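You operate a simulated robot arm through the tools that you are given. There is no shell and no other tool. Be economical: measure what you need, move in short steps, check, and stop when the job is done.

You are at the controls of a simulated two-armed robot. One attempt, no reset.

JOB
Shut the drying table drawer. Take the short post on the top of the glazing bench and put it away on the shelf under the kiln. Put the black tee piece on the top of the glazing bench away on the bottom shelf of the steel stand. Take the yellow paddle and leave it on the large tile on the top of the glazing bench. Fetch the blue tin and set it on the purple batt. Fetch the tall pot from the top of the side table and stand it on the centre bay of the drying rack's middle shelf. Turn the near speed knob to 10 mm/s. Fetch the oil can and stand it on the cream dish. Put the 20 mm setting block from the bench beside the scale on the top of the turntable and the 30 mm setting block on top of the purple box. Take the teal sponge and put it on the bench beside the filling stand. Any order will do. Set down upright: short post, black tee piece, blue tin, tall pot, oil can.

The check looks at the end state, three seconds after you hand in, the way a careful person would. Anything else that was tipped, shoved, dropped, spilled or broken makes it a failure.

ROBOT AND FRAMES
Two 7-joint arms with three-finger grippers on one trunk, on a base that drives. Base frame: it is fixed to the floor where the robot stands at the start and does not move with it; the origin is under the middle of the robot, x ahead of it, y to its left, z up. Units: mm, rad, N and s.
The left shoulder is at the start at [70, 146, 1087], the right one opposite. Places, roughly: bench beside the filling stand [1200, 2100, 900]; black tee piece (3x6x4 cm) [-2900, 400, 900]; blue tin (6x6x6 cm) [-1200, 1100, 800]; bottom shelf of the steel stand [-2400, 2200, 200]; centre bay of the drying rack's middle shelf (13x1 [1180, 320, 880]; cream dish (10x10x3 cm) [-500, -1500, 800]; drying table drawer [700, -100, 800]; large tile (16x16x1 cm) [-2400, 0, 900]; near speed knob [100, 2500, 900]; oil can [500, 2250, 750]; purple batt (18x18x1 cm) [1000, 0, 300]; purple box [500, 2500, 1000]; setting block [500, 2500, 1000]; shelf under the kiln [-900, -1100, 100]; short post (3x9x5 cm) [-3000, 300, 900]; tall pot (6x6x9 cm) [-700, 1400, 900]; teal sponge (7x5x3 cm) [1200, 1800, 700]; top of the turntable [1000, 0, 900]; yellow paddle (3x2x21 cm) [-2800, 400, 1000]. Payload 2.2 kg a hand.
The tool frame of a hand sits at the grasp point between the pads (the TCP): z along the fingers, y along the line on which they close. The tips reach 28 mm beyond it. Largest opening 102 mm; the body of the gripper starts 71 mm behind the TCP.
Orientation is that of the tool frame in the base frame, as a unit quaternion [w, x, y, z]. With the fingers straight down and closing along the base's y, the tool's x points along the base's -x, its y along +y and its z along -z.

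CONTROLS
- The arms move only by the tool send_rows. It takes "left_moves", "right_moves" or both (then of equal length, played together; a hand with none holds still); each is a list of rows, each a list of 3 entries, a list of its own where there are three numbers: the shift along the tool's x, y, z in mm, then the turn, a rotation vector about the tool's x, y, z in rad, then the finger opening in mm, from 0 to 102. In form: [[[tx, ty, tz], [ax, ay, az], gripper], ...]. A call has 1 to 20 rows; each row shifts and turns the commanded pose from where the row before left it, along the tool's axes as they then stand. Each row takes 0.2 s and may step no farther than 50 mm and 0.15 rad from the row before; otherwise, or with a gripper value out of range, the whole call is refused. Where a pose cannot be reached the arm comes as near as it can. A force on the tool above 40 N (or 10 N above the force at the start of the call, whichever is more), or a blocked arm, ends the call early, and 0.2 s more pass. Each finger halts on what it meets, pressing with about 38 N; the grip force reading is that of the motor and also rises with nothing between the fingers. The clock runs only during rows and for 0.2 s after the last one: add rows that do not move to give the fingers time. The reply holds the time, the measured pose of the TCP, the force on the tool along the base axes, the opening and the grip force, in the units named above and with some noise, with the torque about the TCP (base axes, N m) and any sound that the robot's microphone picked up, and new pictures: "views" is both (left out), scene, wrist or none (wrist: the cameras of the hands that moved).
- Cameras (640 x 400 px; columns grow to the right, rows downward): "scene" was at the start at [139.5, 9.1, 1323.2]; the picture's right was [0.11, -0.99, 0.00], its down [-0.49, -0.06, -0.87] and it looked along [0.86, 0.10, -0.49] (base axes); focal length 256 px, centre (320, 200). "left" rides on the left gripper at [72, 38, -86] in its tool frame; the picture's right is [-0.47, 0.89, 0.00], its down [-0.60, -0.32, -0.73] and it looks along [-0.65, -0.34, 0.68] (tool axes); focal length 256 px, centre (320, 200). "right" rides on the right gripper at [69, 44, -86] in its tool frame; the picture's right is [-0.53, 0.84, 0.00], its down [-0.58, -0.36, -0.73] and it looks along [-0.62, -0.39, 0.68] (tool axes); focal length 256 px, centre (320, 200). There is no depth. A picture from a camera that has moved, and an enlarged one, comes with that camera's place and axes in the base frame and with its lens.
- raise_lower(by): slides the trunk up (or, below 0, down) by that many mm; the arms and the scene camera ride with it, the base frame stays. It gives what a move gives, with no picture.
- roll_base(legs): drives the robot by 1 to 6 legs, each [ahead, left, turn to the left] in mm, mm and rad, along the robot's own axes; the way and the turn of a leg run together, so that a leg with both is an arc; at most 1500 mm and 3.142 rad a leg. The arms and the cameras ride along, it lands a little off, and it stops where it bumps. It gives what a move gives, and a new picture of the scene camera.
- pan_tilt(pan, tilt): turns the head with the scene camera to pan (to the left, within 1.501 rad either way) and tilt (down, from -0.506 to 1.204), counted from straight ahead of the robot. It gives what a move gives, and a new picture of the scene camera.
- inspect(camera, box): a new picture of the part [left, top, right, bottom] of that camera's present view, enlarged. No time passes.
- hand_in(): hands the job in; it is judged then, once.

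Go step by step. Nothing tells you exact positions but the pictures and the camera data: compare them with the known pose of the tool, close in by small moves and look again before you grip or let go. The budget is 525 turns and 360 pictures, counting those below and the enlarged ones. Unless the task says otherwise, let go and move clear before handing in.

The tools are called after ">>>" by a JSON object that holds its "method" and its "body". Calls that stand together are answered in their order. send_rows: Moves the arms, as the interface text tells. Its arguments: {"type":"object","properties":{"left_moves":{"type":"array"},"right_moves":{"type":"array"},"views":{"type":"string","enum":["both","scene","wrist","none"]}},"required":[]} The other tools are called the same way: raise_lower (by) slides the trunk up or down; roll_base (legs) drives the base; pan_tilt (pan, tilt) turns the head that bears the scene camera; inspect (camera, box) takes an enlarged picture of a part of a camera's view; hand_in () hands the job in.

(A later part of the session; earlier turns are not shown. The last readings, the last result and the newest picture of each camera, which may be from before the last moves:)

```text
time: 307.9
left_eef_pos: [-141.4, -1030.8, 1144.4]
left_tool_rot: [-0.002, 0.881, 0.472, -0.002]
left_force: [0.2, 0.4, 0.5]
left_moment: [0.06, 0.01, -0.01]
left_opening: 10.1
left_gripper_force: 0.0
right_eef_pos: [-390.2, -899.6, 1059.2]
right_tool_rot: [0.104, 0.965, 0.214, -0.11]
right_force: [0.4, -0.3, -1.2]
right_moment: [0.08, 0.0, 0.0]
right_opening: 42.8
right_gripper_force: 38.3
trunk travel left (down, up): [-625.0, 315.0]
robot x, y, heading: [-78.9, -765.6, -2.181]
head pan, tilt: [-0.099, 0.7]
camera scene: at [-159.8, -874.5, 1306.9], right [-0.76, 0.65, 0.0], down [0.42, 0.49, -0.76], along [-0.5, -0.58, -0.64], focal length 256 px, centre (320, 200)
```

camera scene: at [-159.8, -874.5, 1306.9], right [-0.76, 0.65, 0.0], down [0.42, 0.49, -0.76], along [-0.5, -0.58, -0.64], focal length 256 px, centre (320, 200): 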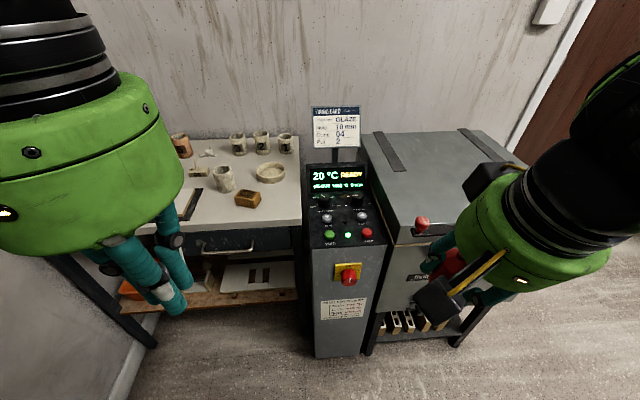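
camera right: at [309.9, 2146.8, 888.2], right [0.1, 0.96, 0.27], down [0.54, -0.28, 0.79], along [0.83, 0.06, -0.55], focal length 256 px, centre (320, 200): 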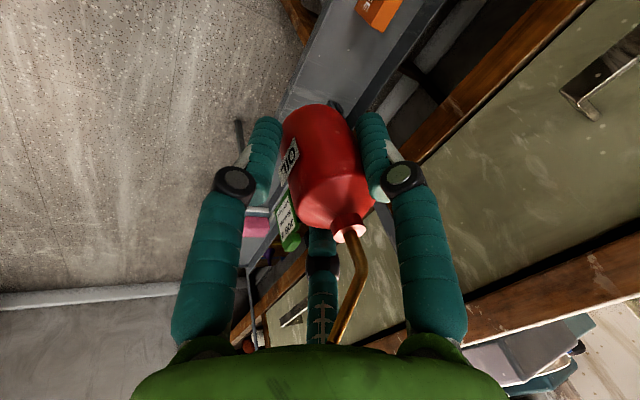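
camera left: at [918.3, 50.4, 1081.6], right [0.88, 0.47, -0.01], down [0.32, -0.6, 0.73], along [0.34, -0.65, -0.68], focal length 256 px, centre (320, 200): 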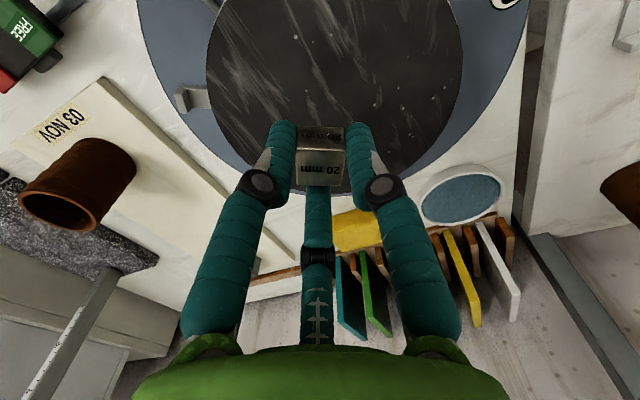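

The left move was blocked (left elbow or base near the oven). I'll stay at this lateral and go straight ahead instead.

>>> {"method": "roll_base", "body": {"legs": [[0, -25, 0], [255, 0, 0]]}}

>>> {"method": "pan_tilt", "body": {"pan": 0.1, "tilt": 0.8}}

```text
time: 310.2
left_eef_pos: [-307.9, -1220.0, 1144.8]
left_tool_rot: [-0.002, 0.883, 0.47, -0.003]
left_force: [0.2, -1.0, -1.0]
left_moment: [0.03, 0.05, 0.0]
left_opening: 10.1
left_gripper_force: 0.0
right_eef_pos: [-556.4, -1090.1, 1058.7]
right_tool_rot: [0.103, 0.965, 0.214, -0.109]
right_force: [-0.8, -0.7, 0.1]
right_moment: [0.01, 0.01, 0.0]
right_opening: 42.3
right_gripper_force: 37.9
trunk travel left (down, up): [-625.0, 315.0]
robot x, y, heading: [-240.8, -956.9, -2.187]
head pan, tilt: [-0.099, 0.7]
stopped in leg 2: the robot was blocked; the commanded pose is now the measured one
camera scene: at [-326.3, -1064.9, 1306.7], right [-0.76, 0.66, 0.0], down [0.42, 0.49, -0.76], along [-0.5, -0.58, -0.65], focal length 256 px, centre (320, 200)
```

scene: 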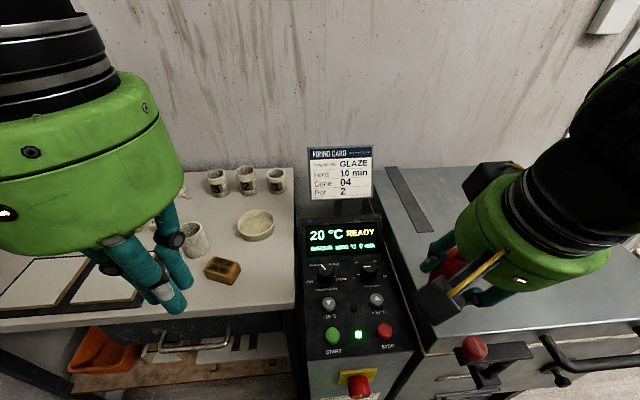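

```text
time: 311.0
left_eef_pos: [-307.1, -1218.8, 1144.9]
left_tool_rot: [-0.001, 0.882, 0.471, -0.003]
left_force: [0.2, -0.3, 0.5]
left_moment: [0.0, -0.01, -0.02]
left_opening: 10.2
left_gripper_force: 0.1
right_eef_pos: [-555.6, -1088.2, 1058.3]
right_tool_rot: [0.104, 0.965, 0.214, -0.111]
right_force: [0.0, -0.2, -1.0]
right_moment: [-0.02, 0.01, 0.04]
right_opening: 42.5
right_gripper_force: 38.1
trunk travel left (down, up): [-625.0, 315.0]
robot x, y, heading: [-241.0, -958.3, -2.18]
head pan, tilt: [0.099, 0.799]
camera scene: at [-309.2, -1068.9, 1298.8], right [-0.87, 0.49, 0.0], down [0.35, 0.62, -0.7], along [-0.34, -0.61, -0.72], focal length 256 px, centre (320, 200)
```

scene: 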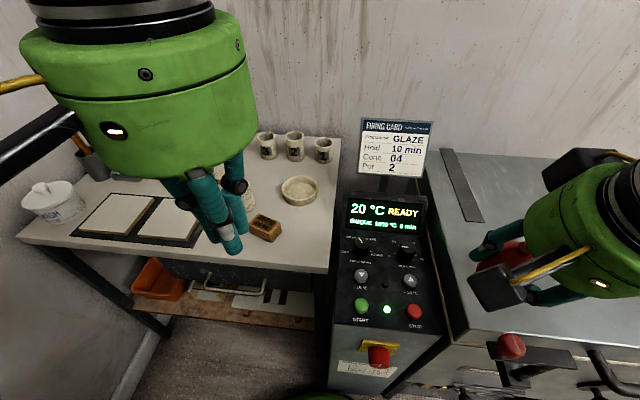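

Base touches the kiln's control pillar; ease back a little and sidle left so the dish is straight ahead.

>>> {"method": "roll_base", "body": {"legs": [[-15, 0, 0], [0, 110, 0]]}}

```text
time: 312.5
left_eef_pos: [-209.3, -1268.4, 1144.9]
left_tool_rot: [-0.001, 0.882, 0.47, -0.003]
left_force: [0.1, 0.2, -0.3]
left_moment: [0.0, 0.03, 0.04]
left_opening: 9.7
left_gripper_force: 0.1
right_eef_pos: [-456.8, -1137.9, 1057.7]
right_tool_rot: [0.105, 0.965, 0.214, -0.11]
right_force: [-0.2, 0.0, -1.0]
right_moment: [0.02, 0.01, -0.02]
right_opening: 42.5
right_gripper_force: 38.3
trunk travel left (down, up): [-625.0, 315.0]
robot x, y, heading: [-145.1, -1004.8, -2.188]
head pan, tilt: [0.099, 0.799]
camera scene: at [-212.0, -1118.9, 1298.8], right [-0.87, 0.49, 0.0], down [0.35, 0.62, -0.7], along [-0.34, -0.61, -0.72], focal length 256 px, centre (320, 200)
```

scene: 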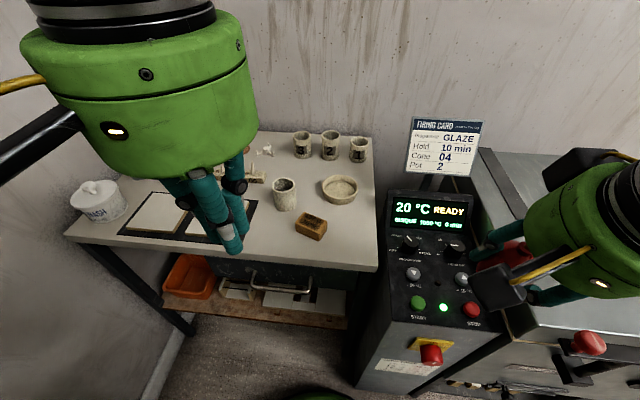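

Sidled fine. Dish triangulates to (-501,-1528), z≈829. Raise the trunk, then swing the can left clear of the panel and sign.

>>> {"method": "raise_lower", "body": {"by": 100}}

>>> {"method": "send_rows", "body": {"right_moves": [[[23.4, 40.5, 0], [0, 0, 0], 25], [[23.4, 40.5, 0], [0, 0, 0], 25], [[23.4, 40.5, 0], [0, 0, 0], 25], [[23.4, 40.5, 0], [0, 0, 0], 25]], "left_moves": [[[20, 20, 0], [0, 0, 0], 10], [[20, 20, 0], [0, 0, 0], 10], [[20, 20, 0], [0, 0, 0], 10], [[0, 20, 0], [0, 0, 0], 10]], "views": "scene"}}

```text
time: 313.9
left_eef_pos: [-207.9, -1269.4, 1245.4]
left_tool_rot: [-0.002, 0.882, 0.471, -0.002]
left_force: [-0.8, 0.3, 0.3]
left_moment: [0.0, -0.02, 0.0]
left_opening: 9.8
left_gripper_force: 0.0
right_eef_pos: [-456.7, -1138.5, 1160.6]
right_tool_rot: [0.103, 0.965, 0.214, -0.11]
right_force: [0.1, -0.5, 0.1]
right_moment: [0.03, 0.02, 0.0]
right_opening: 42.3
right_gripper_force: 38.1
trunk travel left (down, up): [-725.0, 215.0]
robot x, y, heading: [-139.3, -1009.7, -2.178]
head pan, tilt: [0.099, 0.799]
```

```text
time: 314.9
left_eef_pos: [-103.9, -1266.2, 1244.3]
left_tool_rot: [-0.003, 0.882, 0.471, -0.003]
left_force: [0.9, -0.3, 0.1]
left_moment: [0.06, 0.07, 0.02]
left_opening: 10.0
left_gripper_force: 0.2
right_eef_pos: [-299.4, -1248.6, 1160.7]
right_tool_rot: [0.102, 0.965, 0.214, -0.112]
right_force: [0.7, -1.0, -1.8]
right_moment: [0.04, 0.07, -0.04]
right_opening: 42.4
right_gripper_force: 37.7
trunk travel left (down, up): [-725.0, 215.0]
robot x, y, heading: [-144.9, -1007.6, -2.185]
head pan, tilt: [0.099, 0.799]
camera scene: at [-207.0, -1123.2, 1398.6], right [-0.87, 0.49, 0.0], down [0.35, 0.63, -0.7], along [-0.35, -0.61, -0.72], focal length 256 px, centre (320, 200)
```

scene: 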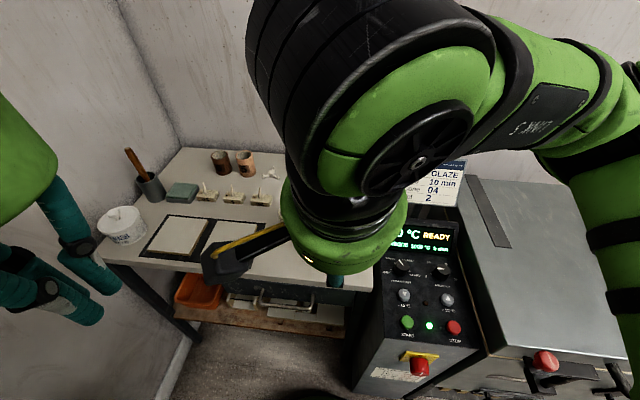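

The sign is actually behind and right; path is clear. Extend over the dish.

>>> {"method": "send_rows", "body": {"right_moves": [[[-35.5, 20.5, 12.9], [0, 0, 0], 25], [[-35.5, 20.5, 12.9], [0, 0, 0], 25], [[-35.5, 20.5, 12.9], [0, 0, 0], 25], [[-35.5, 20.5, 12.9], [0, 0, 0], 25], [[-35.5, 20.5, 12.9], [0, 0, 0], 25], [[-35.5, 20.5, 12.9], [0, 0, 0], 25], [[-35.5, 20.5, 12.9], [0, 0, 0], 25]], "views": "both"}}

```text
time: 316.5
left_eef_pos: [-108.7, -1265.2, 1244.0]
left_tool_rot: [-0.001, 0.882, 0.471, -0.001]
left_force: [0.2, 0.4, -0.1]
left_moment: [0.02, 0.0, 0.01]
left_opening: 10.0
left_gripper_force: 0.1
right_eef_pos: [-475.5, -1493.0, 1160.2]
right_tool_rot: [0.103, 0.965, 0.215, -0.111]
right_force: [0.1, -0.4, -1.1]
right_moment: [0.02, 0.0, -0.02]
right_opening: 42.4
right_gripper_force: 37.8
trunk travel left (down, up): [-725.0, 215.0]
robot x, y, heading: [-142.5, -1006.9, -2.185]
head pan, tilt: [0.099, 0.799]
camera scene: at [-211.4, -1121.9, 1398.5], right [-0.87, 0.49, 0.0], down [0.35, 0.63, -0.7], along [-0.34, -0.61, -0.72], focal length 256 px, centre (320, 200)
camera right: at [-380.9, -1483.3, 1229.5], right [-0.1, -0.96, 0.27], down [-0.54, 0.28, 0.79], along [-0.83, -0.06, -0.55], focal length 256 px, centre (320, 200)
```

scene: 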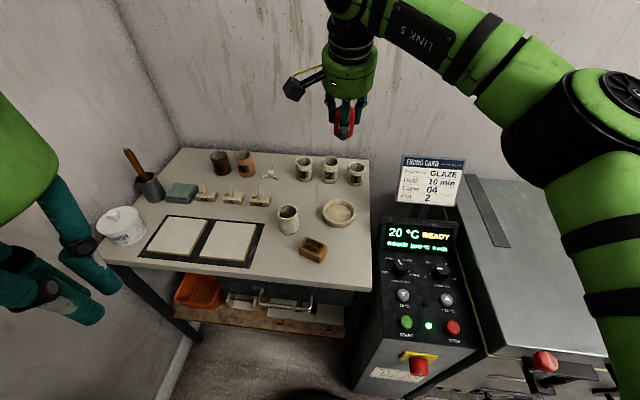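
right: 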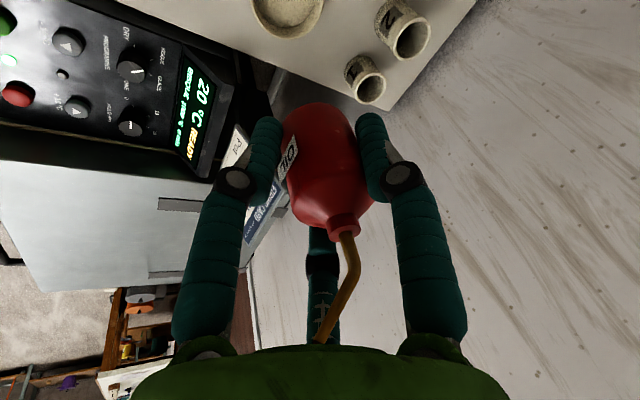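

Dish confirmed at (-506,-1535). Extend 52 mm more and lower most of the way.

>>> {"method": "send_rows", "body": {"right_moves": [[[-21.5, 12.4, 7.8], [0, 0, 0], 25], [[-21.5, 12.4, 7.8], [0, 0, 0], 25], [[10.3, -6.2, 38.2], [0, 0, 0], 25], [[10.3, -6.2, 38.2], [0, 0, 0], 25], [[10.3, -6.2, 38.2], [0, 0, 0], 25], [[10.3, -6.2, 38.2], [0, 0, 0], 25], [[10.3, -6.2, 38.2], [0, 0, 0], 25]], "views": "both"}}

```text
time: 318.1
left_eef_pos: [-109.3, -1264.6, 1244.3]
left_tool_rot: [-0.002, 0.882, 0.471, -0.002]
left_force: [-0.1, 0.2, 0.2]
left_moment: [0.03, -0.01, 0.02]
left_opening: 9.9
left_gripper_force: 0.0
right_eef_pos: [-506.7, -1535.6, 959.3]
right_tool_rot: [0.104, 0.965, 0.213, -0.11]
right_force: [-0.6, 0.0, -0.7]
right_moment: [-0.01, -0.01, 0.01]
right_opening: 42.6
right_gripper_force: 38.3
trunk travel left (down, up): [-725.0, 215.0]
robot x, y, heading: [-140.1, -1004.4, -2.183]
head pan, tilt: [0.099, 0.799]
camera scene: at [-212.0, -1120.9, 1398.6], right [-0.87, 0.49, 0.0], down [0.35, 0.62, -0.7], along [-0.34, -0.61, -0.72], focal length 256 px, centre (320, 200)
camera right: at [-412.7, -1525.9, 1029.4], right [-0.1, -0.96, 0.27], down [-0.55, 0.28, 0.79], along [-0.83, -0.06, -0.55], focal length 256 px, centre (320, 200)
```

scene: 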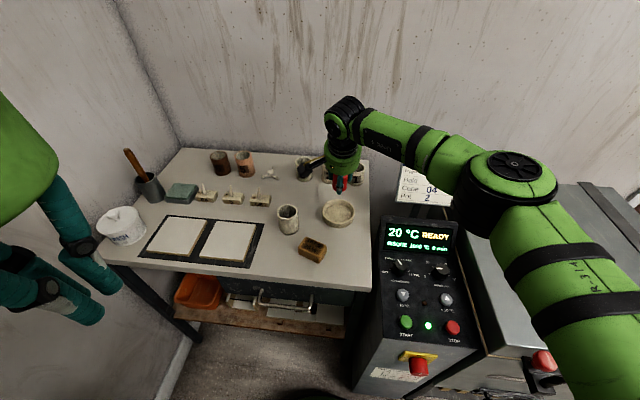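
right: 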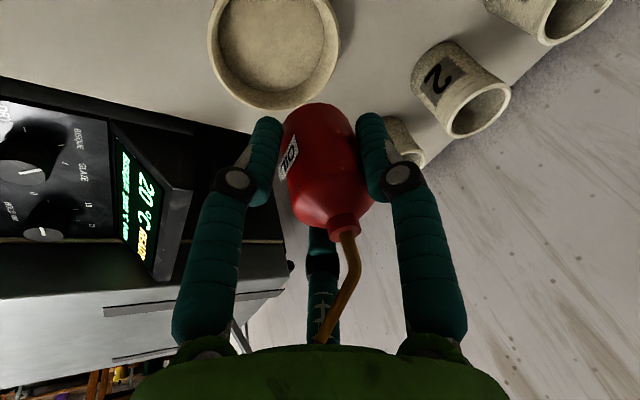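

Well aligned over the dish. Lower further, then feel for contact.

>>> {"method": "send_rows", "body": {"right_moves": [[[7.7, -4.7, 28.6], [0, 0, 0], 25], [[7.7, -4.7, 28.6], [0, 0, 0], 25], [[2.6, -1.6, 9.5], [0, 0, 0], 25]], "views": "wrist"}}

>>> {"method": "inspect", "body": {"camera": "scene", "box": [270, 110, 410, 250]}}

```text
time: 318.9
left_eef_pos: [-108.0, -1263.8, 1243.5]
left_tool_rot: [-0.002, 0.882, 0.472, -0.003]
left_force: [-0.3, 0.4, -0.3]
left_moment: [0.0, 0.01, 0.01]
left_opening: 10.2
left_gripper_force: 0.1
right_eef_pos: [-506.0, -1534.7, 889.5]
right_tool_rot: [0.104, 0.965, 0.214, -0.111]
right_force: [-0.4, 0.2, -0.5]
right_moment: [0.0, 0.03, -0.03]
right_opening: 42.3
right_gripper_force: 38.0
trunk travel left (down, up): [-725.0, 215.0]
robot x, y, heading: [-143.3, -1003.7, -2.188]
head pan, tilt: [0.099, 0.799]
camera right: at [-411.6, -1525.3, 960.0], right [-0.1, -0.96, 0.27], down [-0.54, 0.28, 0.79], along [-0.83, -0.06, -0.55], focal length 256 px, centre (320, 200)
```

right: 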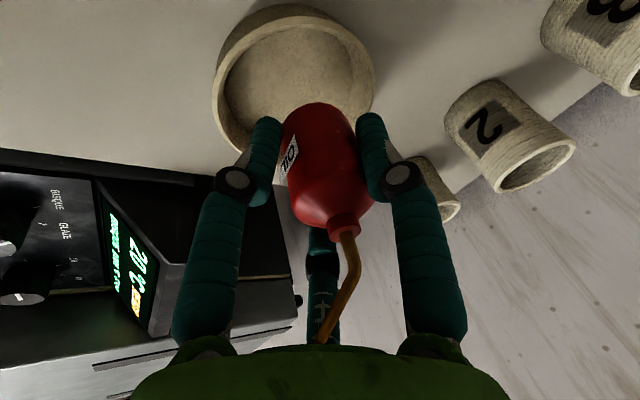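

```text
2.86 times, centred on (340, 180) of scene
camera zoom: at [-211.0, -1119.9, 1398.7], right [-0.87, 0.49, 0.0], down [0.35, 0.62, -0.7], along [-0.34, -0.61, -0.72], focal length 730 px, centre (263, 257)
```

zoom: 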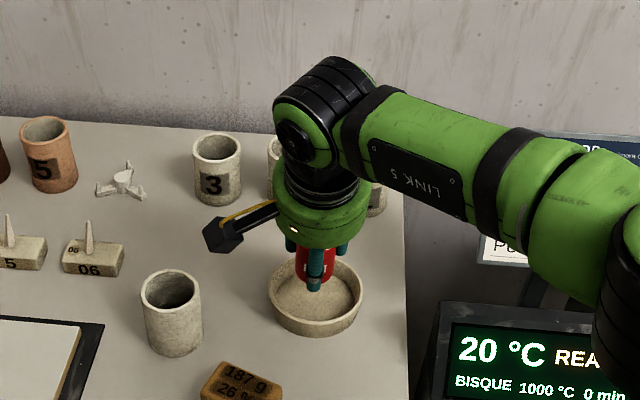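

>>> {"method": "send_rows", "body": {"right_moves": [[[3.9, -2.3, 14.3], [0, 0, 0], 25], [[3.9, -2.3, 14.3], [0, 0, 0], 25], [[0, 0, 0], [0, 0, 0], 25]], "views": "none"}}

>>> {"method": "inspect", "body": {"camera": "scene", "box": [290, 150, 390, 230]}}

```text
time: 319.7
left_eef_pos: [-108.3, -1262.8, 1244.5]
left_tool_rot: [-0.002, 0.882, 0.471, -0.003]
left_force: [-0.5, 0.2, -0.2]
left_moment: [0.01, 0.01, 0.04]
left_opening: 10.2
left_gripper_force: 0.1
right_eef_pos: [-508.2, -1534.9, 859.5]
right_tool_rot: [0.105, 0.965, 0.213, -0.111]
right_force: [0.4, 0.1, -1.3]
right_moment: [-0.02, -0.02, -0.01]
right_opening: 42.5
right_gripper_force: 37.8
trunk travel left (down, up): [-725.0, 215.0]
robot x, y, heading: [-141.6, -1009.3, -2.182]
head pan, tilt: [0.099, 0.799]
```

```text
5.00 times, centred on (340, 190) of scene
camera zoom: at [-211.3, -1120.0, 1398.7], right [-0.87, 0.49, 0.0], down [0.35, 0.62, -0.7], along [-0.34, -0.61, -0.72], focal length 1278 px, centre (220, 250)
```

zoom: 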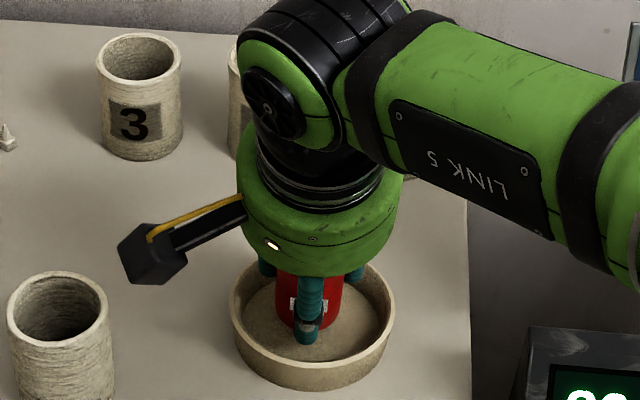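

>>> {"method": "send_rows", "body": {"right_moves": [[[-6.6, 3.8, 2.4], [0, 0, 0], 25], [[1.8, -1.1, 6.7], [0, 0, 0], 25], [[1.8, -1.1, 6.7], [0, 0, 0], 25]], "views": "none"}}

>>> {"method": "send_rows", "body": {"right_moves": [[[1, -0.6, 3.8], [0, 0, 0], 25]], "views": "none"}}

```text
time: 320.5
left_eef_pos: [-107.9, -1262.4, 1245.5]
left_tool_rot: [-0.002, 0.882, 0.471, -0.003]
left_force: [1.3, 0.3, 0.1]
left_moment: [0.0, -0.02, -0.01]
left_opening: 10.1
left_gripper_force: 0.0
right_eef_pos: [-511.7, -1541.1, 847.1]
right_tool_rot: [0.106, 0.965, 0.213, -0.111]
right_force: [-0.4, 0.7, 4.7]
right_moment: [0.06, 0.0, -0.01]
right_opening: 42.3
right_gripper_force: 37.5
trunk travel left (down, up): [-725.0, 215.0]
robot x, y, heading: [-140.3, -1005.1, -2.181]
head pan, tilt: [0.099, 0.799]
```

```text
time: 320.9
left_eef_pos: [-107.3, -1260.8, 1247.7]
left_tool_rot: [-0.001, 0.882, 0.471, -0.003]
left_force: [-0.4, 0.6, 0.5]
left_moment: [-0.01, -0.02, 0.03]
left_opening: 10.2
left_gripper_force: 0.1
right_eef_pos: [-510.7, -1542.0, 846.1]
right_tool_rot: [0.108, 0.964, 0.214, -0.114]
right_force: [-0.5, -0.9, 23.7]
right_moment: [0.19, -0.04, 0.03]
right_opening: 42.2
right_gripper_force: 37.9
trunk travel left (down, up): [-725.0, 215.0]
robot x, y, heading: [-143.0, -1008.3, -2.186]
head pan, tilt: [0.099, 0.799]
```

Contact on the dish floor. Ease off, open, and withdraw along the tool axis.

>>> {"method": "send_rows", "body": {"right_moves": [[[-0.8, 0.5, -2.9], [0, 0, 0], 25], [[0, 0, 0], [0, 0, 0], 46], [[0, 0, 0], [0, 0, 0], 58], [[0, 0, 0], [0, 0, 0], 62], [[0, 0, -20], [0, 0, 0], 62], [[0, 0, -40], [0, 0, 0], 62], [[0, 0, -40], [0, 0, 0], 62], [[0, 0, -40], [0, 0, 0], 62]], "views": "wrist"}}

>>> {"method": "inspect", "body": {"camera": "scene", "box": [280, 130, 400, 240]}}

```text
time: 322.7
left_eef_pos: [-108.5, -1262.8, 1244.7]
left_tool_rot: [-0.002, 0.882, 0.471, -0.003]
left_force: [-0.5, -0.6, 0.6]
left_moment: [-0.01, -0.01, 0.02]
left_opening: 9.9
left_gripper_force: 0.0
right_eef_pos: [-486.7, -1504.4, 978.4]
right_tool_rot: [0.105, 0.965, 0.214, -0.111]
right_force: [-0.2, -0.3, -0.2]
right_moment: [-0.03, 0.05, -0.03]
right_opening: 61.9
right_gripper_force: 0.2
trunk travel left (down, up): [-725.0, 215.0]
robot x, y, heading: [-142.4, -1006.9, -2.187]
head pan, tilt: [0.099, 0.799]
camera right: at [-392.3, -1495.2, 1049.3], right [-0.1, -0.96, 0.27], down [-0.54, 0.28, 0.79], along [-0.83, -0.06, -0.55], focal length 256 px, centre (320, 200)
```

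right: 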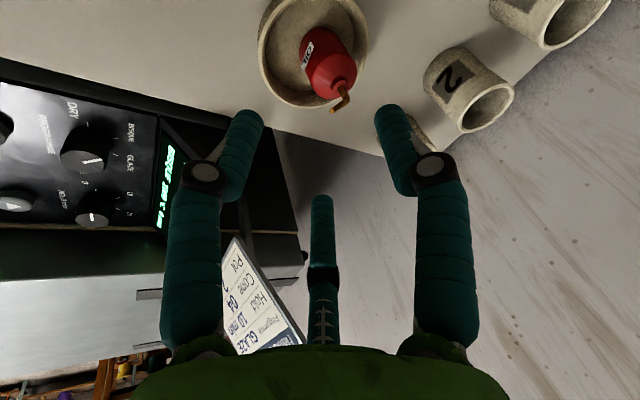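

```text
3.64 times, centred on (340, 185) of scene
camera zoom: at [-210.8, -1118.9, 1398.8], right [-0.87, 0.49, 0.0], down [0.35, 0.62, -0.7], along [-0.34, -0.61, -0.72], focal length 930 px, centre (247, 254)
```

zoom: 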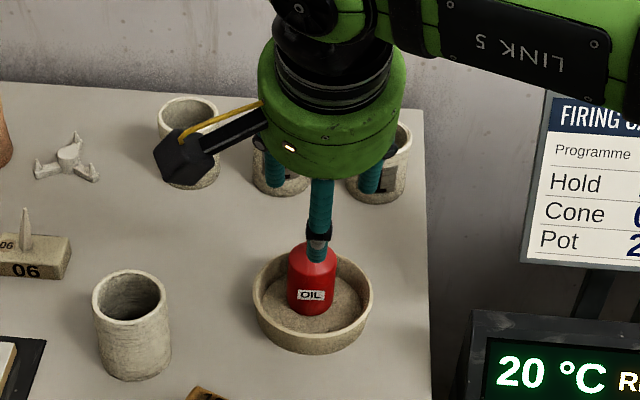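

Oil can stands upright in the dish. Retract the arm up and back, restoring a plain downward pose.

>>> {"method": "send_rows", "body": {"right_moves": [[[0, 0, -45], [0, 0, 0], 62], [[0, 0, -45], [0, 0, 0], 62], [[0, 0, -45], [0, 0, 0], 62], [[0, 0, -40], [0, 0, 0], 40], [[34.7, -20, -12.6], [0, 0, 0], 10], [[34.7, -20, -12.6], [0, 0, 0], 10], [[34.7, -20, -12.6], [0, 0, 0], 10], [[34.7, -20, -12.6], [0, 0, 0], 10], [[34.7, -20, -12.6], [0, 0, 0], 10], [[34.7, -20, -12.6], [0, 0, 0], 10], [[0, 0, 0], [0.075, 0.13, 0], 10], [[0, 0, 0], [0.075, 0.13, 0], 10], [[0, 0, 0], [0, 0, -0.131], 10], [[0, -30, 0], [0, 0, -0.131], 10], [[0, -40, 0], [0, 0, -0.131], 10], [[0, -40, 0], [0, 0, -0.131], 10]], "views": "none"}}

```text
time: 326.1
left_eef_pos: [-109.4, -1261.3, 1246.0]
left_tool_rot: [-0.001, 0.882, 0.471, -0.003]
left_force: [0.5, 0.5, 1.1]
left_moment: [-0.04, 0.02, -0.01]
left_opening: 10.1
left_gripper_force: 0.1
right_eef_pos: [-385.8, -1173.1, 1143.7]
right_tool_rot: [0.004, 0.886, 0.463, -0.002]
right_force: [-0.3, 0.4, 0.2]
right_moment: [-0.04, -0.01, -0.03]
right_opening: 9.9
right_gripper_force: 0.0
trunk travel left (down, up): [-725.0, 215.0]
robot x, y, heading: [-138.6, -1007.5, -2.183]
head pan, tilt: [0.099, 0.799]
```

Back out past the oven, then head west toward the glazing bench.

>>> {"method": "raise_lower", "body": {"by": -100}}

>>> {"method": "roll_base", "body": {"legs": [[-15, 0, 0], [0, -115, 0], [-560, -100, 0], [0, 0, -0.96]]}}

```text
time: 327.4
left_eef_pos: [-108.8, -1263.9, 1145.1]
left_tool_rot: [-0.001, 0.882, 0.471, -0.002]
left_force: [-0.1, -0.1, 0.4]
left_moment: [0.01, -0.01, -0.01]
left_opening: 9.9
left_gripper_force: 0.1
right_eef_pos: [-384.7, -1174.1, 1043.5]
right_tool_rot: [0.002, 0.887, 0.461, -0.001]
right_force: [0.1, -0.3, 0.3]
right_moment: [0.02, 0.0, 0.01]
right_opening: 9.7
right_gripper_force: 0.0
trunk travel left (down, up): [-625.0, 315.0]
robot x, y, heading: [-139.5, -1006.9, -2.178]
head pan, tilt: [0.099, 0.799]
```

```text
time: 334.3
left_eef_pos: [-178.4, -586.4, 1144.6]
left_tool_rot: [-0.002, 1.0, 0.011, -0.001]
left_force: [1.0, 0.1, 0.5]
left_moment: [0.03, -0.01, 0.01]
left_opening: 9.9
left_gripper_force: 0.0
right_eef_pos: [-263.2, -309.1, 1045.0]
right_tool_rot: [0.001, 1.0, 0.0, -0.002]
right_force: [-0.5, -0.1, 0.3]
right_moment: [0.01, 0.01, 0.0]
right_opening: 9.8
right_gripper_force: 0.1
trunk travel left (down, up): [-625.0, 315.0]
robot x, y, heading: [15.6, -416.4, 3.14]
head pan, tilt: [0.099, 0.799]
camera scene: at [-118.2, -421.9, 1298.7], right [-0.1, 1.0, 0.0], down [0.71, 0.07, -0.7], along [-0.69, -0.07, -0.72], focal length 256 px, centre (320, 200)
```

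scene: 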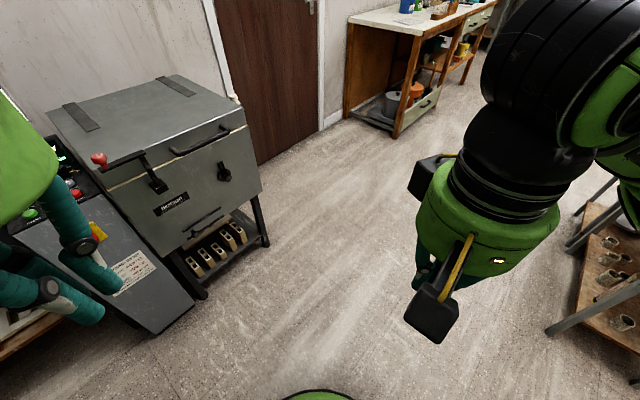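

The glazing bench is ahead past the door. Drive along the corridor and look.

>>> {"method": "roll_base", "body": {"legs": [[700, -350, 0], [800, 0, 0]]}}

>>> {"method": "pan_tilt", "body": {"pan": 0.0, "tilt": 0.4}}

```text
time: 342.4
left_eef_pos: [-1682.2, -237.3, 1144.7]
left_tool_rot: [-0.003, 1.0, 0.013, -0.002]
left_force: [0.4, 0.2, 0.3]
left_moment: [0.01, 0.01, 0.01]
left_opening: 10.3
left_gripper_force: 0.1
right_eef_pos: [-1768.8, 39.6, 1043.6]
right_tool_rot: [0.001, 1.0, 0.003, -0.003]
right_force: [-0.9, 0.4, 0.5]
right_moment: [-0.01, 0.02, -0.01]
right_opening: 9.9
right_gripper_force: 0.0
trunk travel left (down, up): [-625.0, 315.0]
robot x, y, heading: [-1491.4, -64.1, -3.138]
head pan, tilt: [0.099, 0.799]
camera scene: at [-1623.7, -71.4, 1298.7], right [-0.1, 0.99, 0.0], down [0.71, 0.07, -0.7], along [-0.69, -0.07, -0.72], focal length 256 px, centre (320, 200)
```

scene: 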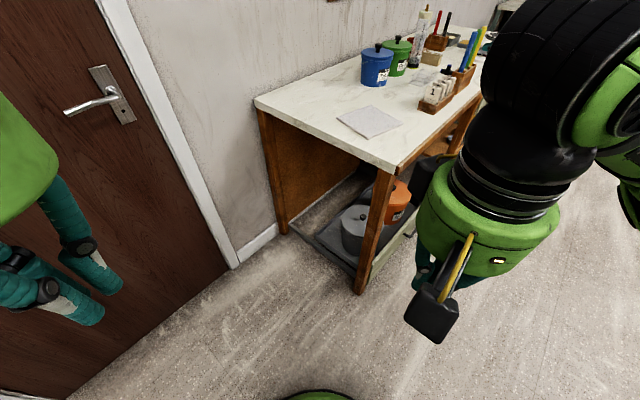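

```text
time: 343.3
left_eef_pos: [-1681.3, -238.2, 1143.9]
left_tool_rot: [-0.003, 1.0, 0.013, -0.002]
left_force: [-0.2, 0.2, 0.6]
left_moment: [-0.01, 0.02, -0.03]
left_opening: 10.1
left_gripper_force: 0.1
right_eef_pos: [-1770.0, 40.5, 1043.7]
right_tool_rot: [0.002, 1.0, 0.003, -0.002]
right_force: [-0.4, 0.2, 0.2]
right_moment: [0.02, -0.05, 0.02]
right_opening: 9.9
right_gripper_force: 0.1
trunk travel left (down, up): [-625.0, 315.0]
robot x, y, heading: [-1493.2, -63.0, -3.14]
head pan, tilt: [0.0, 0.4]
camera scene: at [-1636.3, -63.4, 1333.7], right [0.0, 1.0, 0.0], down [0.39, 0.0, -0.92], along [-0.92, 0.0, -0.39], focal length 256 px, centre (320, 200)
```

scene: 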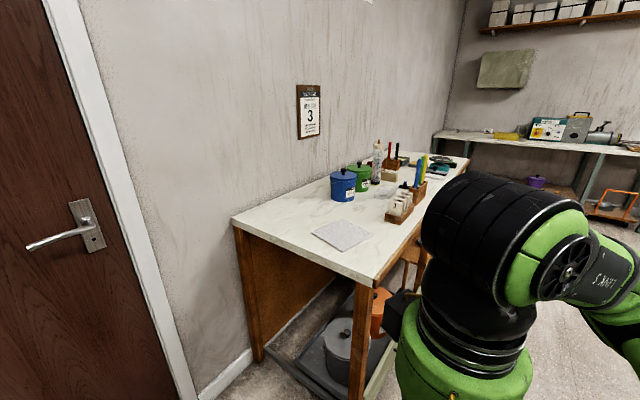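

Bench faces heading ≈-2.18; the tile is at (-2382,14), and the stuff is further along. Turn and sidle along the bench front.

>>> {"method": "roll_base", "body": {"legs": [[0, 0, 0.957], [-393, -771, 0], [240, -492, 0]]}}

>>> {"method": "pan_tilt", "body": {"pan": 0.0, "tilt": 0.6}}

```text
time: 353.1
left_eef_pos: [-2400.7, 528.9, 1144.7]
left_tool_rot: [-0.001, 0.883, 0.47, -0.003]
left_force: [0.1, 0.4, 0.3]
left_moment: [0.02, -0.02, 0.02]
left_opening: 10.1
left_gripper_force: 0.0
right_eef_pos: [-2678.2, 620.2, 1043.9]
right_tool_rot: [0.003, 0.887, 0.462, -0.001]
right_force: [-0.8, 0.1, -1.1]
right_moment: [0.02, 0.03, 0.03]
right_opening: 10.1
right_gripper_force: 0.0
trunk travel left (down, up): [-625.0, 315.0]
robot x, y, heading: [-2433.0, 783.5, -2.186]
head pan, tilt: [0.0, 0.4]
camera scene: at [-2517.8, 667.7, 1333.8], right [-0.82, 0.58, 0.0], down [0.22, 0.32, -0.92], along [-0.53, -0.75, -0.39], focal length 256 px, centre (320, 200)
```

scene: 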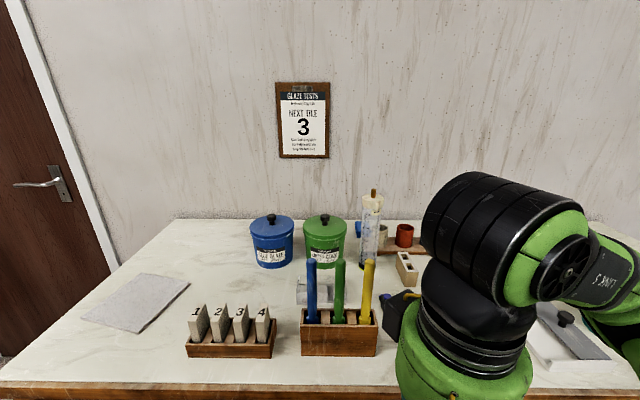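

```text
time: 353.8
left_eef_pos: [-2402.0, 528.8, 1144.1]
left_tool_rot: [-0.002, 0.882, 0.471, -0.002]
left_force: [0.1, 0.2, -0.3]
left_moment: [0.0, 0.02, -0.01]
left_opening: 10.1
left_gripper_force: 0.1
right_eef_pos: [-2678.1, 620.6, 1043.1]
right_tool_rot: [0.004, 0.887, 0.462, -0.001]
right_force: [-0.5, 0.8, 0.2]
right_moment: [-0.01, -0.03, 0.0]
right_opening: 10.0
right_gripper_force: 0.0
trunk travel left (down, up): [-625.0, 315.0]
robot x, y, heading: [-2437.1, 785.2, -2.188]
head pan, tilt: [0.0, 0.6]
camera scene: at [-2516.1, 671.3, 1315.6], right [-0.82, 0.58, 0.0], down [0.33, 0.46, -0.83], along [-0.48, -0.67, -0.56], focal length 256 px, centre (320, 200)
```

scene: 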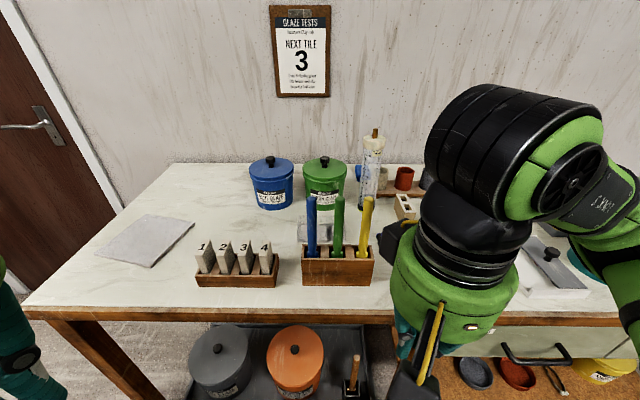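

I see the yellow paddle standing in its holder near (-2800,422), top ≈1065, and the large tile at left (-2434,50). Bring the right hand above the paddle.

>>> {"method": "send_rows", "body": {"right_moves": [[[0, 0, -45], [0, 0, 0], 40], [[0, 0, -45], [0, 0, 0], 60], [[-40, 3, -10], [0, 0, 0], 60], [[-40, 3, 0], [0, 0, 0], 60], [[-40, 3, 0], [0, 0, 0], 60], [[-40, 3, 0], [0, 0, 0], 60], [[-40, 2, 0], [0, 0, 0], 60]], "views": "both"}}

```text
time: 355.4
left_eef_pos: [-2401.8, 526.3, 1145.5]
left_tool_rot: [-0.003, 0.882, 0.47, -0.002]
left_force: [-0.4, 0.2, 0.1]
left_moment: [0.02, 0.01, -0.02]
left_opening: 10.1
left_gripper_force: 0.1
right_eef_pos: [-2781.3, 448.6, 1144.9]
right_tool_rot: [0.002, 0.887, 0.461, -0.001]
right_force: [0.5, -0.7, -0.4]
right_moment: [0.01, 0.01, 0.02]
right_opening: 59.8
right_gripper_force: 0.0
trunk travel left (down, up): [-625.0, 315.0]
robot x, y, heading: [-2436.6, 784.8, -2.187]
head pan, tilt: [0.0, 0.6]
camera scene: at [-2515.8, 669.9, 1315.4], right [-0.82, 0.58, 0.0], down [0.33, 0.46, -0.82], along [-0.48, -0.67, -0.57], focal length 256 px, centre (320, 200)
camera right: at [-2705.8, 479.8, 1230.2], right [0.39, -0.92, 0.0], down [-0.63, -0.26, 0.73], along [-0.67, -0.29, -0.68], focal length 256 px, centre (320, 200)
```

scene: 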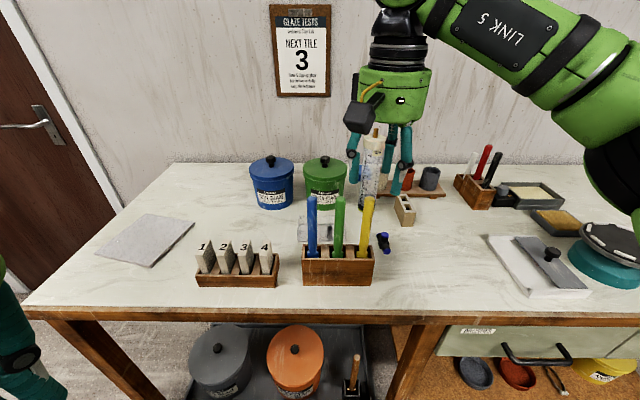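
right: 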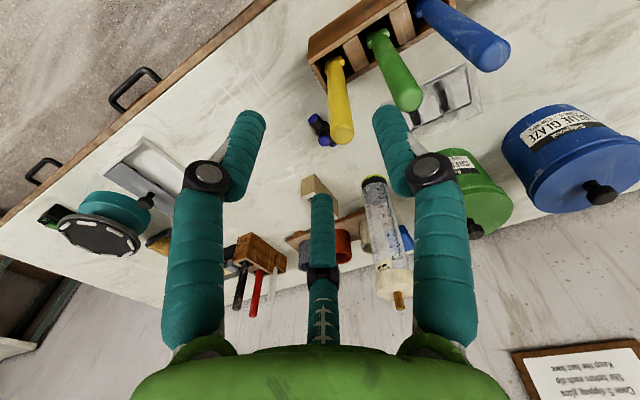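

Tee (black/blue) and short post (beige with holes) are now visible too. Paddle top is at (-2809,415,1048). Yaw the hand 60° so no finger points at the green paddle, and come over it.

>>> {"method": "send_rows", "body": {"right_moves": [[[-22, -1, 0], [0, 0, 0], 60], [[-21, -1, 0], [0, 0, 0.131], 60], [[0, 0, 0], [0, 0, 0.131], 60], [[0, 0, 0], [0, 0, 0.131], 60], [[0, 0, 0], [0, 0, 0.131], 60], [[0, 0, 0], [0, 0, 0.131], 60], [[0, 0, 0], [0, 0, 0.131], 60], [[0, 0, 20], [0, 0, 0.131], 60], [[0, 0, 20], [0, 0, 0.131], 60]], "views": "wrist"}}

```text
time: 357.4
left_eef_pos: [-2403.2, 529.2, 1144.8]
left_tool_rot: [-0.002, 0.883, 0.47, -0.001]
left_force: [0.5, -0.5, -0.2]
left_moment: [-0.02, 0.01, 0.03]
left_opening: 10.2
left_gripper_force: 0.1
right_eef_pos: [-2809.4, 414.9, 1105.0]
right_tool_rot: [0.004, 0.999, -0.046, 0.001]
right_force: [0.2, 0.4, 0.6]
right_moment: [-0.03, 0.03, 0.01]
right_opening: 59.8
right_gripper_force: 0.0
trunk travel left (down, up): [-625.0, 315.0]
robot x, y, heading: [-2433.9, 785.7, -2.187]
head pan, tilt: [0.0, 0.6]
camera right: at [-2744.1, 364.4, 1190.8], right [-0.61, -0.79, 0.0], down [-0.54, 0.42, 0.73], along [-0.58, 0.44, -0.69], focal length 256 px, centre (320, 200)
```

right: 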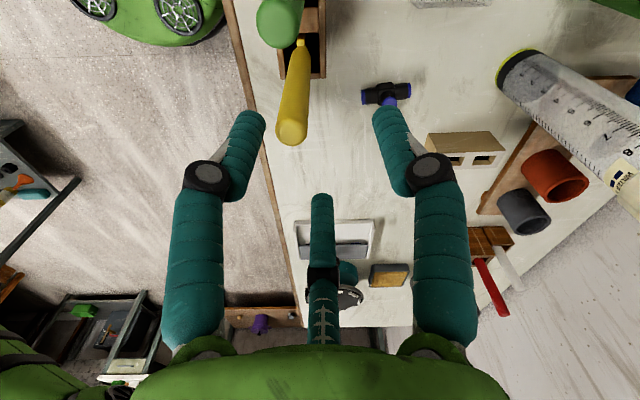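

>>> {"method": "send_rows", "body": {"right_moves": [[[4, -13, 20], [0, 0, 0], 60], [[0, 0, 15], [0, 0, 0], 60]], "views": "wrist"}}

>>> {"method": "inspect", "body": {"camera": "scene", "box": [280, 120, 440, 260]}}

```text
time: 358.0
left_eef_pos: [-2402.2, 529.7, 1144.1]
left_tool_rot: [-0.002, 0.883, 0.47, -0.001]
left_force: [-0.2, -0.3, 0.4]
left_moment: [-0.02, 0.01, 0.02]
left_opening: 10.3
left_gripper_force: 0.0
right_eef_pos: [-2802.0, 425.4, 1070.3]
right_tool_rot: [0.003, 0.999, -0.045, 0.001]
right_force: [0.3, -0.3, 0.5]
right_moment: [-0.03, 0.01, 0.0]
right_opening: 60.2
right_gripper_force: 0.0
trunk travel left (down, up): [-625.0, 315.0]
robot x, y, heading: [-2434.9, 786.9, -2.187]
head pan, tilt: [0.0, 0.6]
camera right: at [-2737.9, 376.7, 1155.7], right [-0.61, -0.79, 0.0], down [-0.54, 0.42, 0.73], along [-0.58, 0.44, -0.69], focal length 256 px, centre (320, 200)
```

right: 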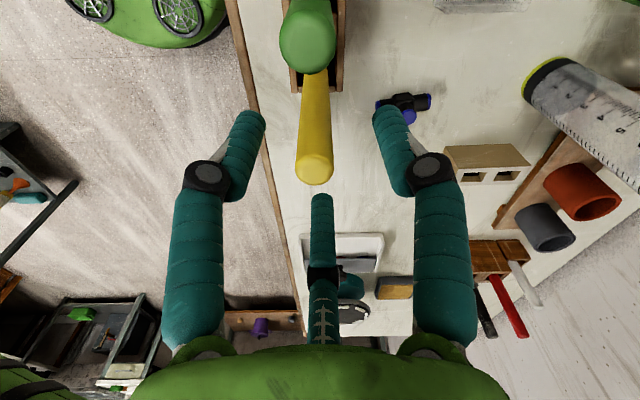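

```text
2.86 times, centred on (360, 190) of scene
camera zoom: at [-2516.0, 670.8, 1315.5], right [-0.82, 0.58, 0.0], down [0.33, 0.46, -0.82], along [-0.48, -0.67, -0.57], focal length 730 px, centre (206, 229)
```

zoom: 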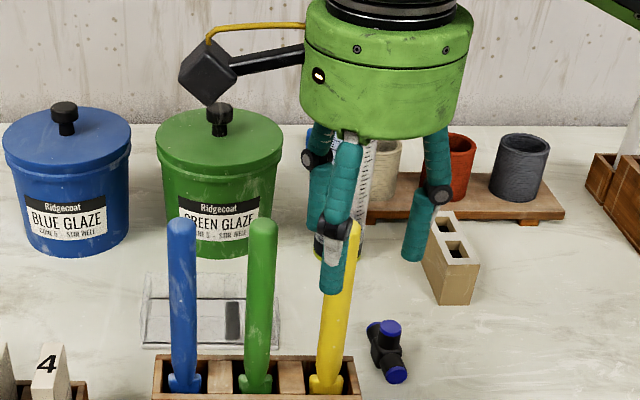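

>>> {"method": "send_rows", "body": {"right_moves": [[[0, -5, 22], [0, 0, 0], 60], [[0, 0, 23], [0, 0, 0], 60], [[0, 0, 0], [0, 0, 0], 30], [[0, 0, 0], [0, 0, 0], 12], [[0, 0, 0], [0, 0, 0], 12], [[0, 0, 0], [0, 0, 0], 12]], "views": "wrist"}}

```text
time: 359.4
left_eef_pos: [-2401.0, 530.5, 1144.9]
left_tool_rot: [-0.002, 0.883, 0.47, -0.003]
left_force: [0.0, -0.4, -0.4]
left_moment: [0.03, -0.03, 0.0]
left_opening: 10.1
left_gripper_force: 0.1
right_eef_pos: [-2801.7, 432.0, 1024.8]
right_tool_rot: [0.002, 0.999, -0.044, 0.001]
right_force: [1.3, 0.0, 0.0]
right_moment: [0.01, 0.0, 0.02]
right_opening: 19.4
right_gripper_force: 38.1
trunk travel left (down, up): [-625.0, 315.0]
robot x, y, heading: [-2436.5, 786.3, -2.19]
head pan, tilt: [0.0, 0.6]
camera right: at [-2737.6, 382.5, 1111.0], right [-0.61, -0.79, 0.0], down [-0.54, 0.42, 0.73], along [-0.58, 0.44, -0.69], focal length 256 px, centre (320, 200)
```

right: 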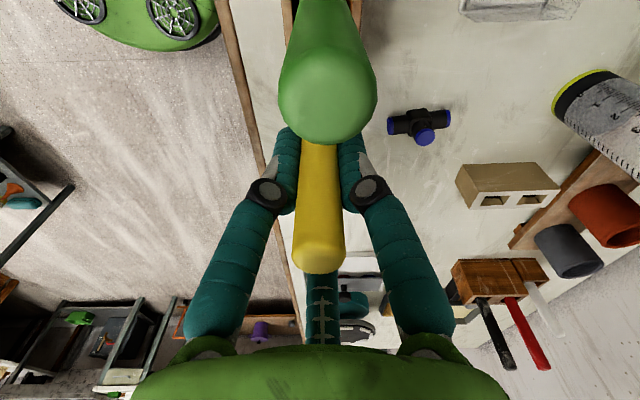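

Gripped. Lift it out with the trunk.

>>> {"method": "raise_lower", "body": {"by": 250}}

>>> {"method": "inspect", "body": {"camera": "scene", "box": [0, 0, 640, 400]}}

```text
time: 362.0
left_eef_pos: [-2402.4, 528.8, 1394.3]
left_tool_rot: [-0.002, 0.883, 0.47, -0.002]
left_force: [-0.1, -0.3, -0.3]
left_moment: [-0.01, -0.02, 0.01]
left_opening: 10.0
left_gripper_force: 0.0
right_eef_pos: [-2802.5, 431.0, 1274.3]
right_tool_rot: [0.003, 0.999, -0.045, 0.0]
right_force: [0.4, -0.2, -1.4]
right_moment: [-0.02, -0.02, 0.0]
right_opening: 19.7
right_gripper_force: 37.9
trunk travel left (down, up): [-875.0, 65.0]
robot x, y, heading: [-2436.4, 786.3, -2.189]
head pan, tilt: [0.0, 0.6]
```

```text
1.00 times, centred on (320, 200) of scene (not enlarged: the box is as wide or as high as the picture)
camera zoom: at [-2515.9, 671.2, 1565.5], right [-0.82, 0.58, 0.0], down [0.33, 0.46, -0.83], along [-0.48, -0.67, -0.57], focal length 256 px, centre (320, 200)
```

zoom: 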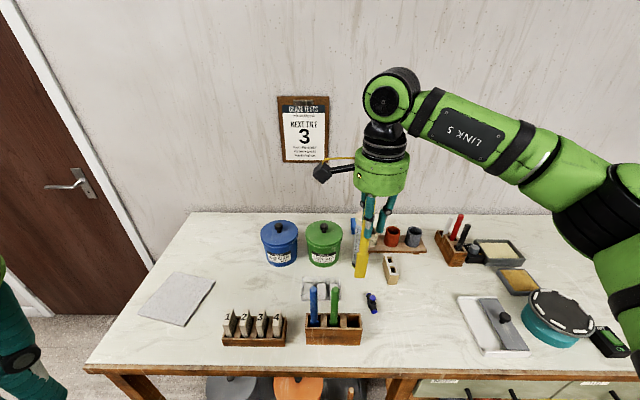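

Paddle clear. The raised view fixes the tile at (-2432,36,875), tee (-2908,391), post (-3045,340). Drive left with the paddle to the tile.

>>> {"method": "roll_base", "body": {"legs": [[-60, 0, 0], [0, 584, 0]]}}

```text
time: 365.9
left_eef_pos: [-1892.8, 241.0, 1394.6]
left_tool_rot: [0.0, 0.882, 0.471, -0.003]
left_force: [0.0, 0.3, -0.2]
left_moment: [0.01, -0.01, -0.01]
left_opening: 9.7
left_gripper_force: 0.1
right_eef_pos: [-2292.7, 144.3, 1274.9]
right_tool_rot: [0.003, 0.999, -0.044, 0.001]
right_force: [0.6, 1.5, -0.5]
right_moment: [-0.02, -0.02, 0.01]
right_opening: 19.7
right_gripper_force: 37.5
trunk travel left (down, up): [-875.0, 65.0]
robot x, y, heading: [-1923.0, 498.4, -2.186]
head pan, tilt: [0.0, 0.6]
camera scene: at [-2007.3, 384.1, 1565.6], right [-0.82, 0.58, 0.0], down [0.33, 0.46, -0.83], along [-0.48, -0.67, -0.56], focal length 256 px, centre (320, 200)
```

scene: 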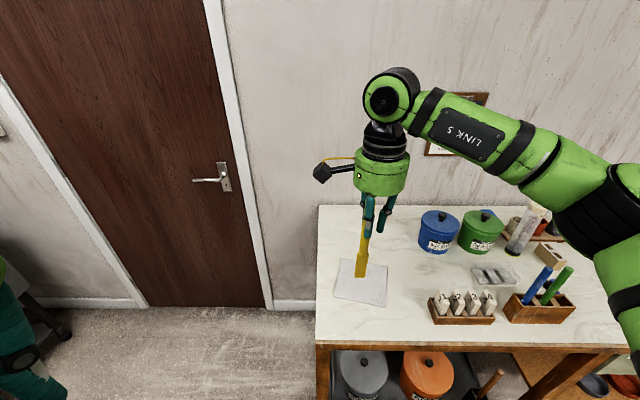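

Pitch the paddle up to nearly horizontal (about 18° nose-down) while moving it over the tile line.

>>> {"method": "send_rows", "body": {"right_moves": [[[-9.8, 5.9, 0], [-0.12, -0.07, 0], 12], [[-9.7, 5.8, 1.4], [-0.12, -0.07, 0], 12], [[-9.6, 5.5, 2.7], [-0.12, -0.07, 0], 12], [[-9.3, 5.1, 4.1], [-0.12, -0.07, 0], 12], [[-9, 4.6, 5.3], [-0.12, -0.07, 0], 12], [[-8.6, 3.9, 6.4], [-0.12, -0.07, 0], 12], [[-8.1, 3, 7.4], [-0.12, -0.07, 0], 12], [[-7.6, 2.1, 8.3], [-0.12, -0.07, 0], 12], [[-7, 1.1, 9], [-0.12, -0.07, 0], 12]], "views": "scene"}}

```text
time: 367.9
left_eef_pos: [-1892.3, 241.8, 1394.2]
left_tool_rot: [-0.001, 0.882, 0.471, -0.002]
left_force: [0.2, 0.6, 0.4]
left_moment: [-0.01, -0.01, 0.02]
left_opening: 10.1
left_gripper_force: 0.1
right_eef_pos: [-2384.8, 99.3, 1275.4]
right_tool_rot: [0.495, 0.809, -0.038, -0.316]
right_force: [-0.2, -0.1, -1.6]
right_moment: [0.03, 0.0, 0.03]
right_opening: 19.6
right_gripper_force: 37.9
trunk travel left (down, up): [-875.0, 65.0]
robot x, y, heading: [-1928.3, 501.3, -2.186]
head pan, tilt: [0.0, 0.6]
camera scene: at [-2006.4, 382.9, 1565.6], right [-0.82, 0.58, 0.0], down [0.33, 0.46, -0.82], along [-0.48, -0.67, -0.57], focal length 256 px, centre (320, 200)
```

scene: 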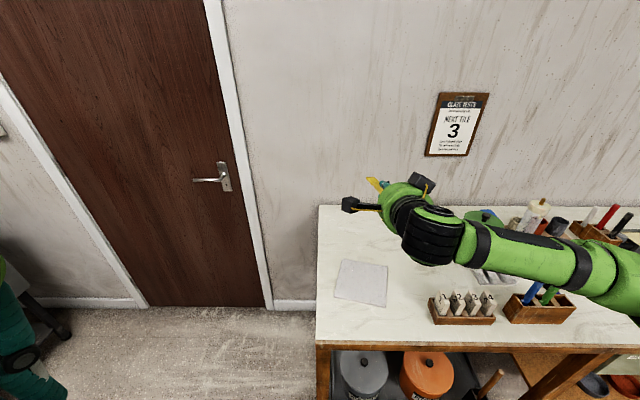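

Paddle centre lines up with the tile. Lower the trunk to just above it.

>>> {"method": "raise_lower", "body": {"by": -310}}

>>> {"method": "inspect", "body": {"camera": "scene", "box": [280, 60, 560, 260]}}

```text
time: 370.9
left_eef_pos: [-1890.7, 241.3, 1084.2]
left_tool_rot: [-0.002, 0.882, 0.471, -0.003]
left_force: [-0.3, -0.1, 0.8]
left_moment: [0.0, 0.04, -0.02]
left_opening: 10.2
left_gripper_force: 0.1
right_eef_pos: [-2383.4, 97.6, 965.7]
right_tool_rot: [0.494, 0.809, -0.037, -0.316]
right_force: [-0.7, 0.1, -0.2]
right_moment: [0.07, 0.0, 0.01]
right_opening: 19.8
right_gripper_force: 38.2
trunk travel left (down, up): [-565.0, 375.0]
robot x, y, heading: [-1924.9, 493.2, -2.185]
head pan, tilt: [0.0, 0.6]
```

```text
2.00 times, centred on (420, 160) of scene
camera zoom: at [-2005.5, 382.8, 1255.6], right [-0.82, 0.58, 0.0], down [0.33, 0.46, -0.83], along [-0.48, -0.67, -0.56], focal length 511 px, centre (120, 280)
```

zoom: 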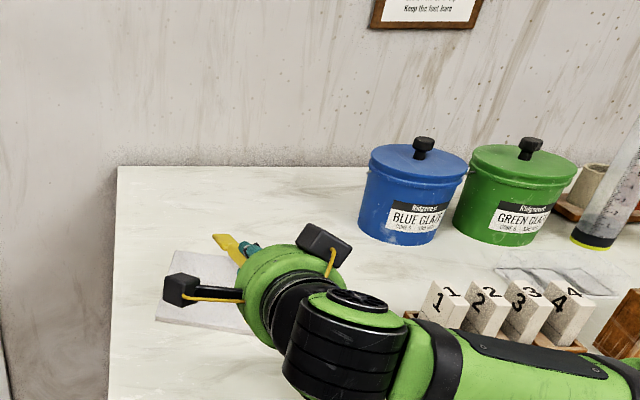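

>>> {"method": "raise_lower", "body": {"by": -14}}

>>> {"method": "inspect", "body": {"camera": "right", "box": [0, 0, 640, 400]}}

```text
time: 371.6
left_eef_pos: [-1890.4, 240.6, 1071.0]
left_tool_rot: [-0.001, 0.882, 0.471, -0.003]
left_force: [-0.2, 0.9, 0.3]
left_moment: [0.05, -0.01, 0.01]
left_opening: 9.8
left_gripper_force: 0.1
right_eef_pos: [-2384.8, 97.3, 951.8]
right_tool_rot: [0.495, 0.809, -0.037, -0.316]
right_force: [0.9, 0.2, -0.9]
right_moment: [0.02, -0.03, 0.04]
right_opening: 19.8
right_gripper_force: 37.5
trunk travel left (down, up): [-551.0, 389.0]
robot x, y, heading: [-1925.1, 500.3, -2.188]
head pan, tilt: [0.0, 0.6]
```

```text
1.00 times, centred on (320, 200) of right (not enlarged: the box is as wide or as high as the picture)
camera zoom: at [-2271.1, 116.8, 980.3], right [-0.21, -0.23, 0.95], down [-0.15, 0.97, 0.2], along [-0.97, -0.1, -0.24], focal length 256 px, centre (320, 200)
```

zoom: 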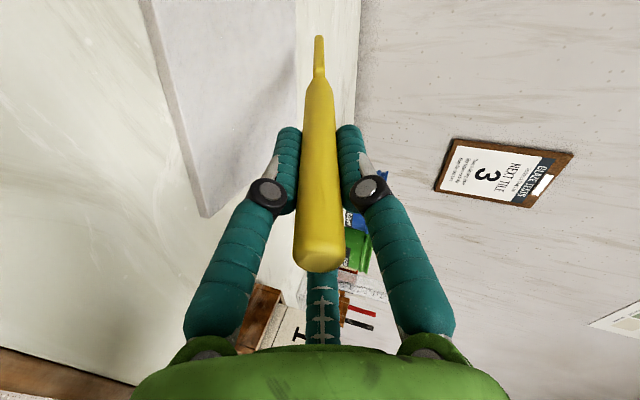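

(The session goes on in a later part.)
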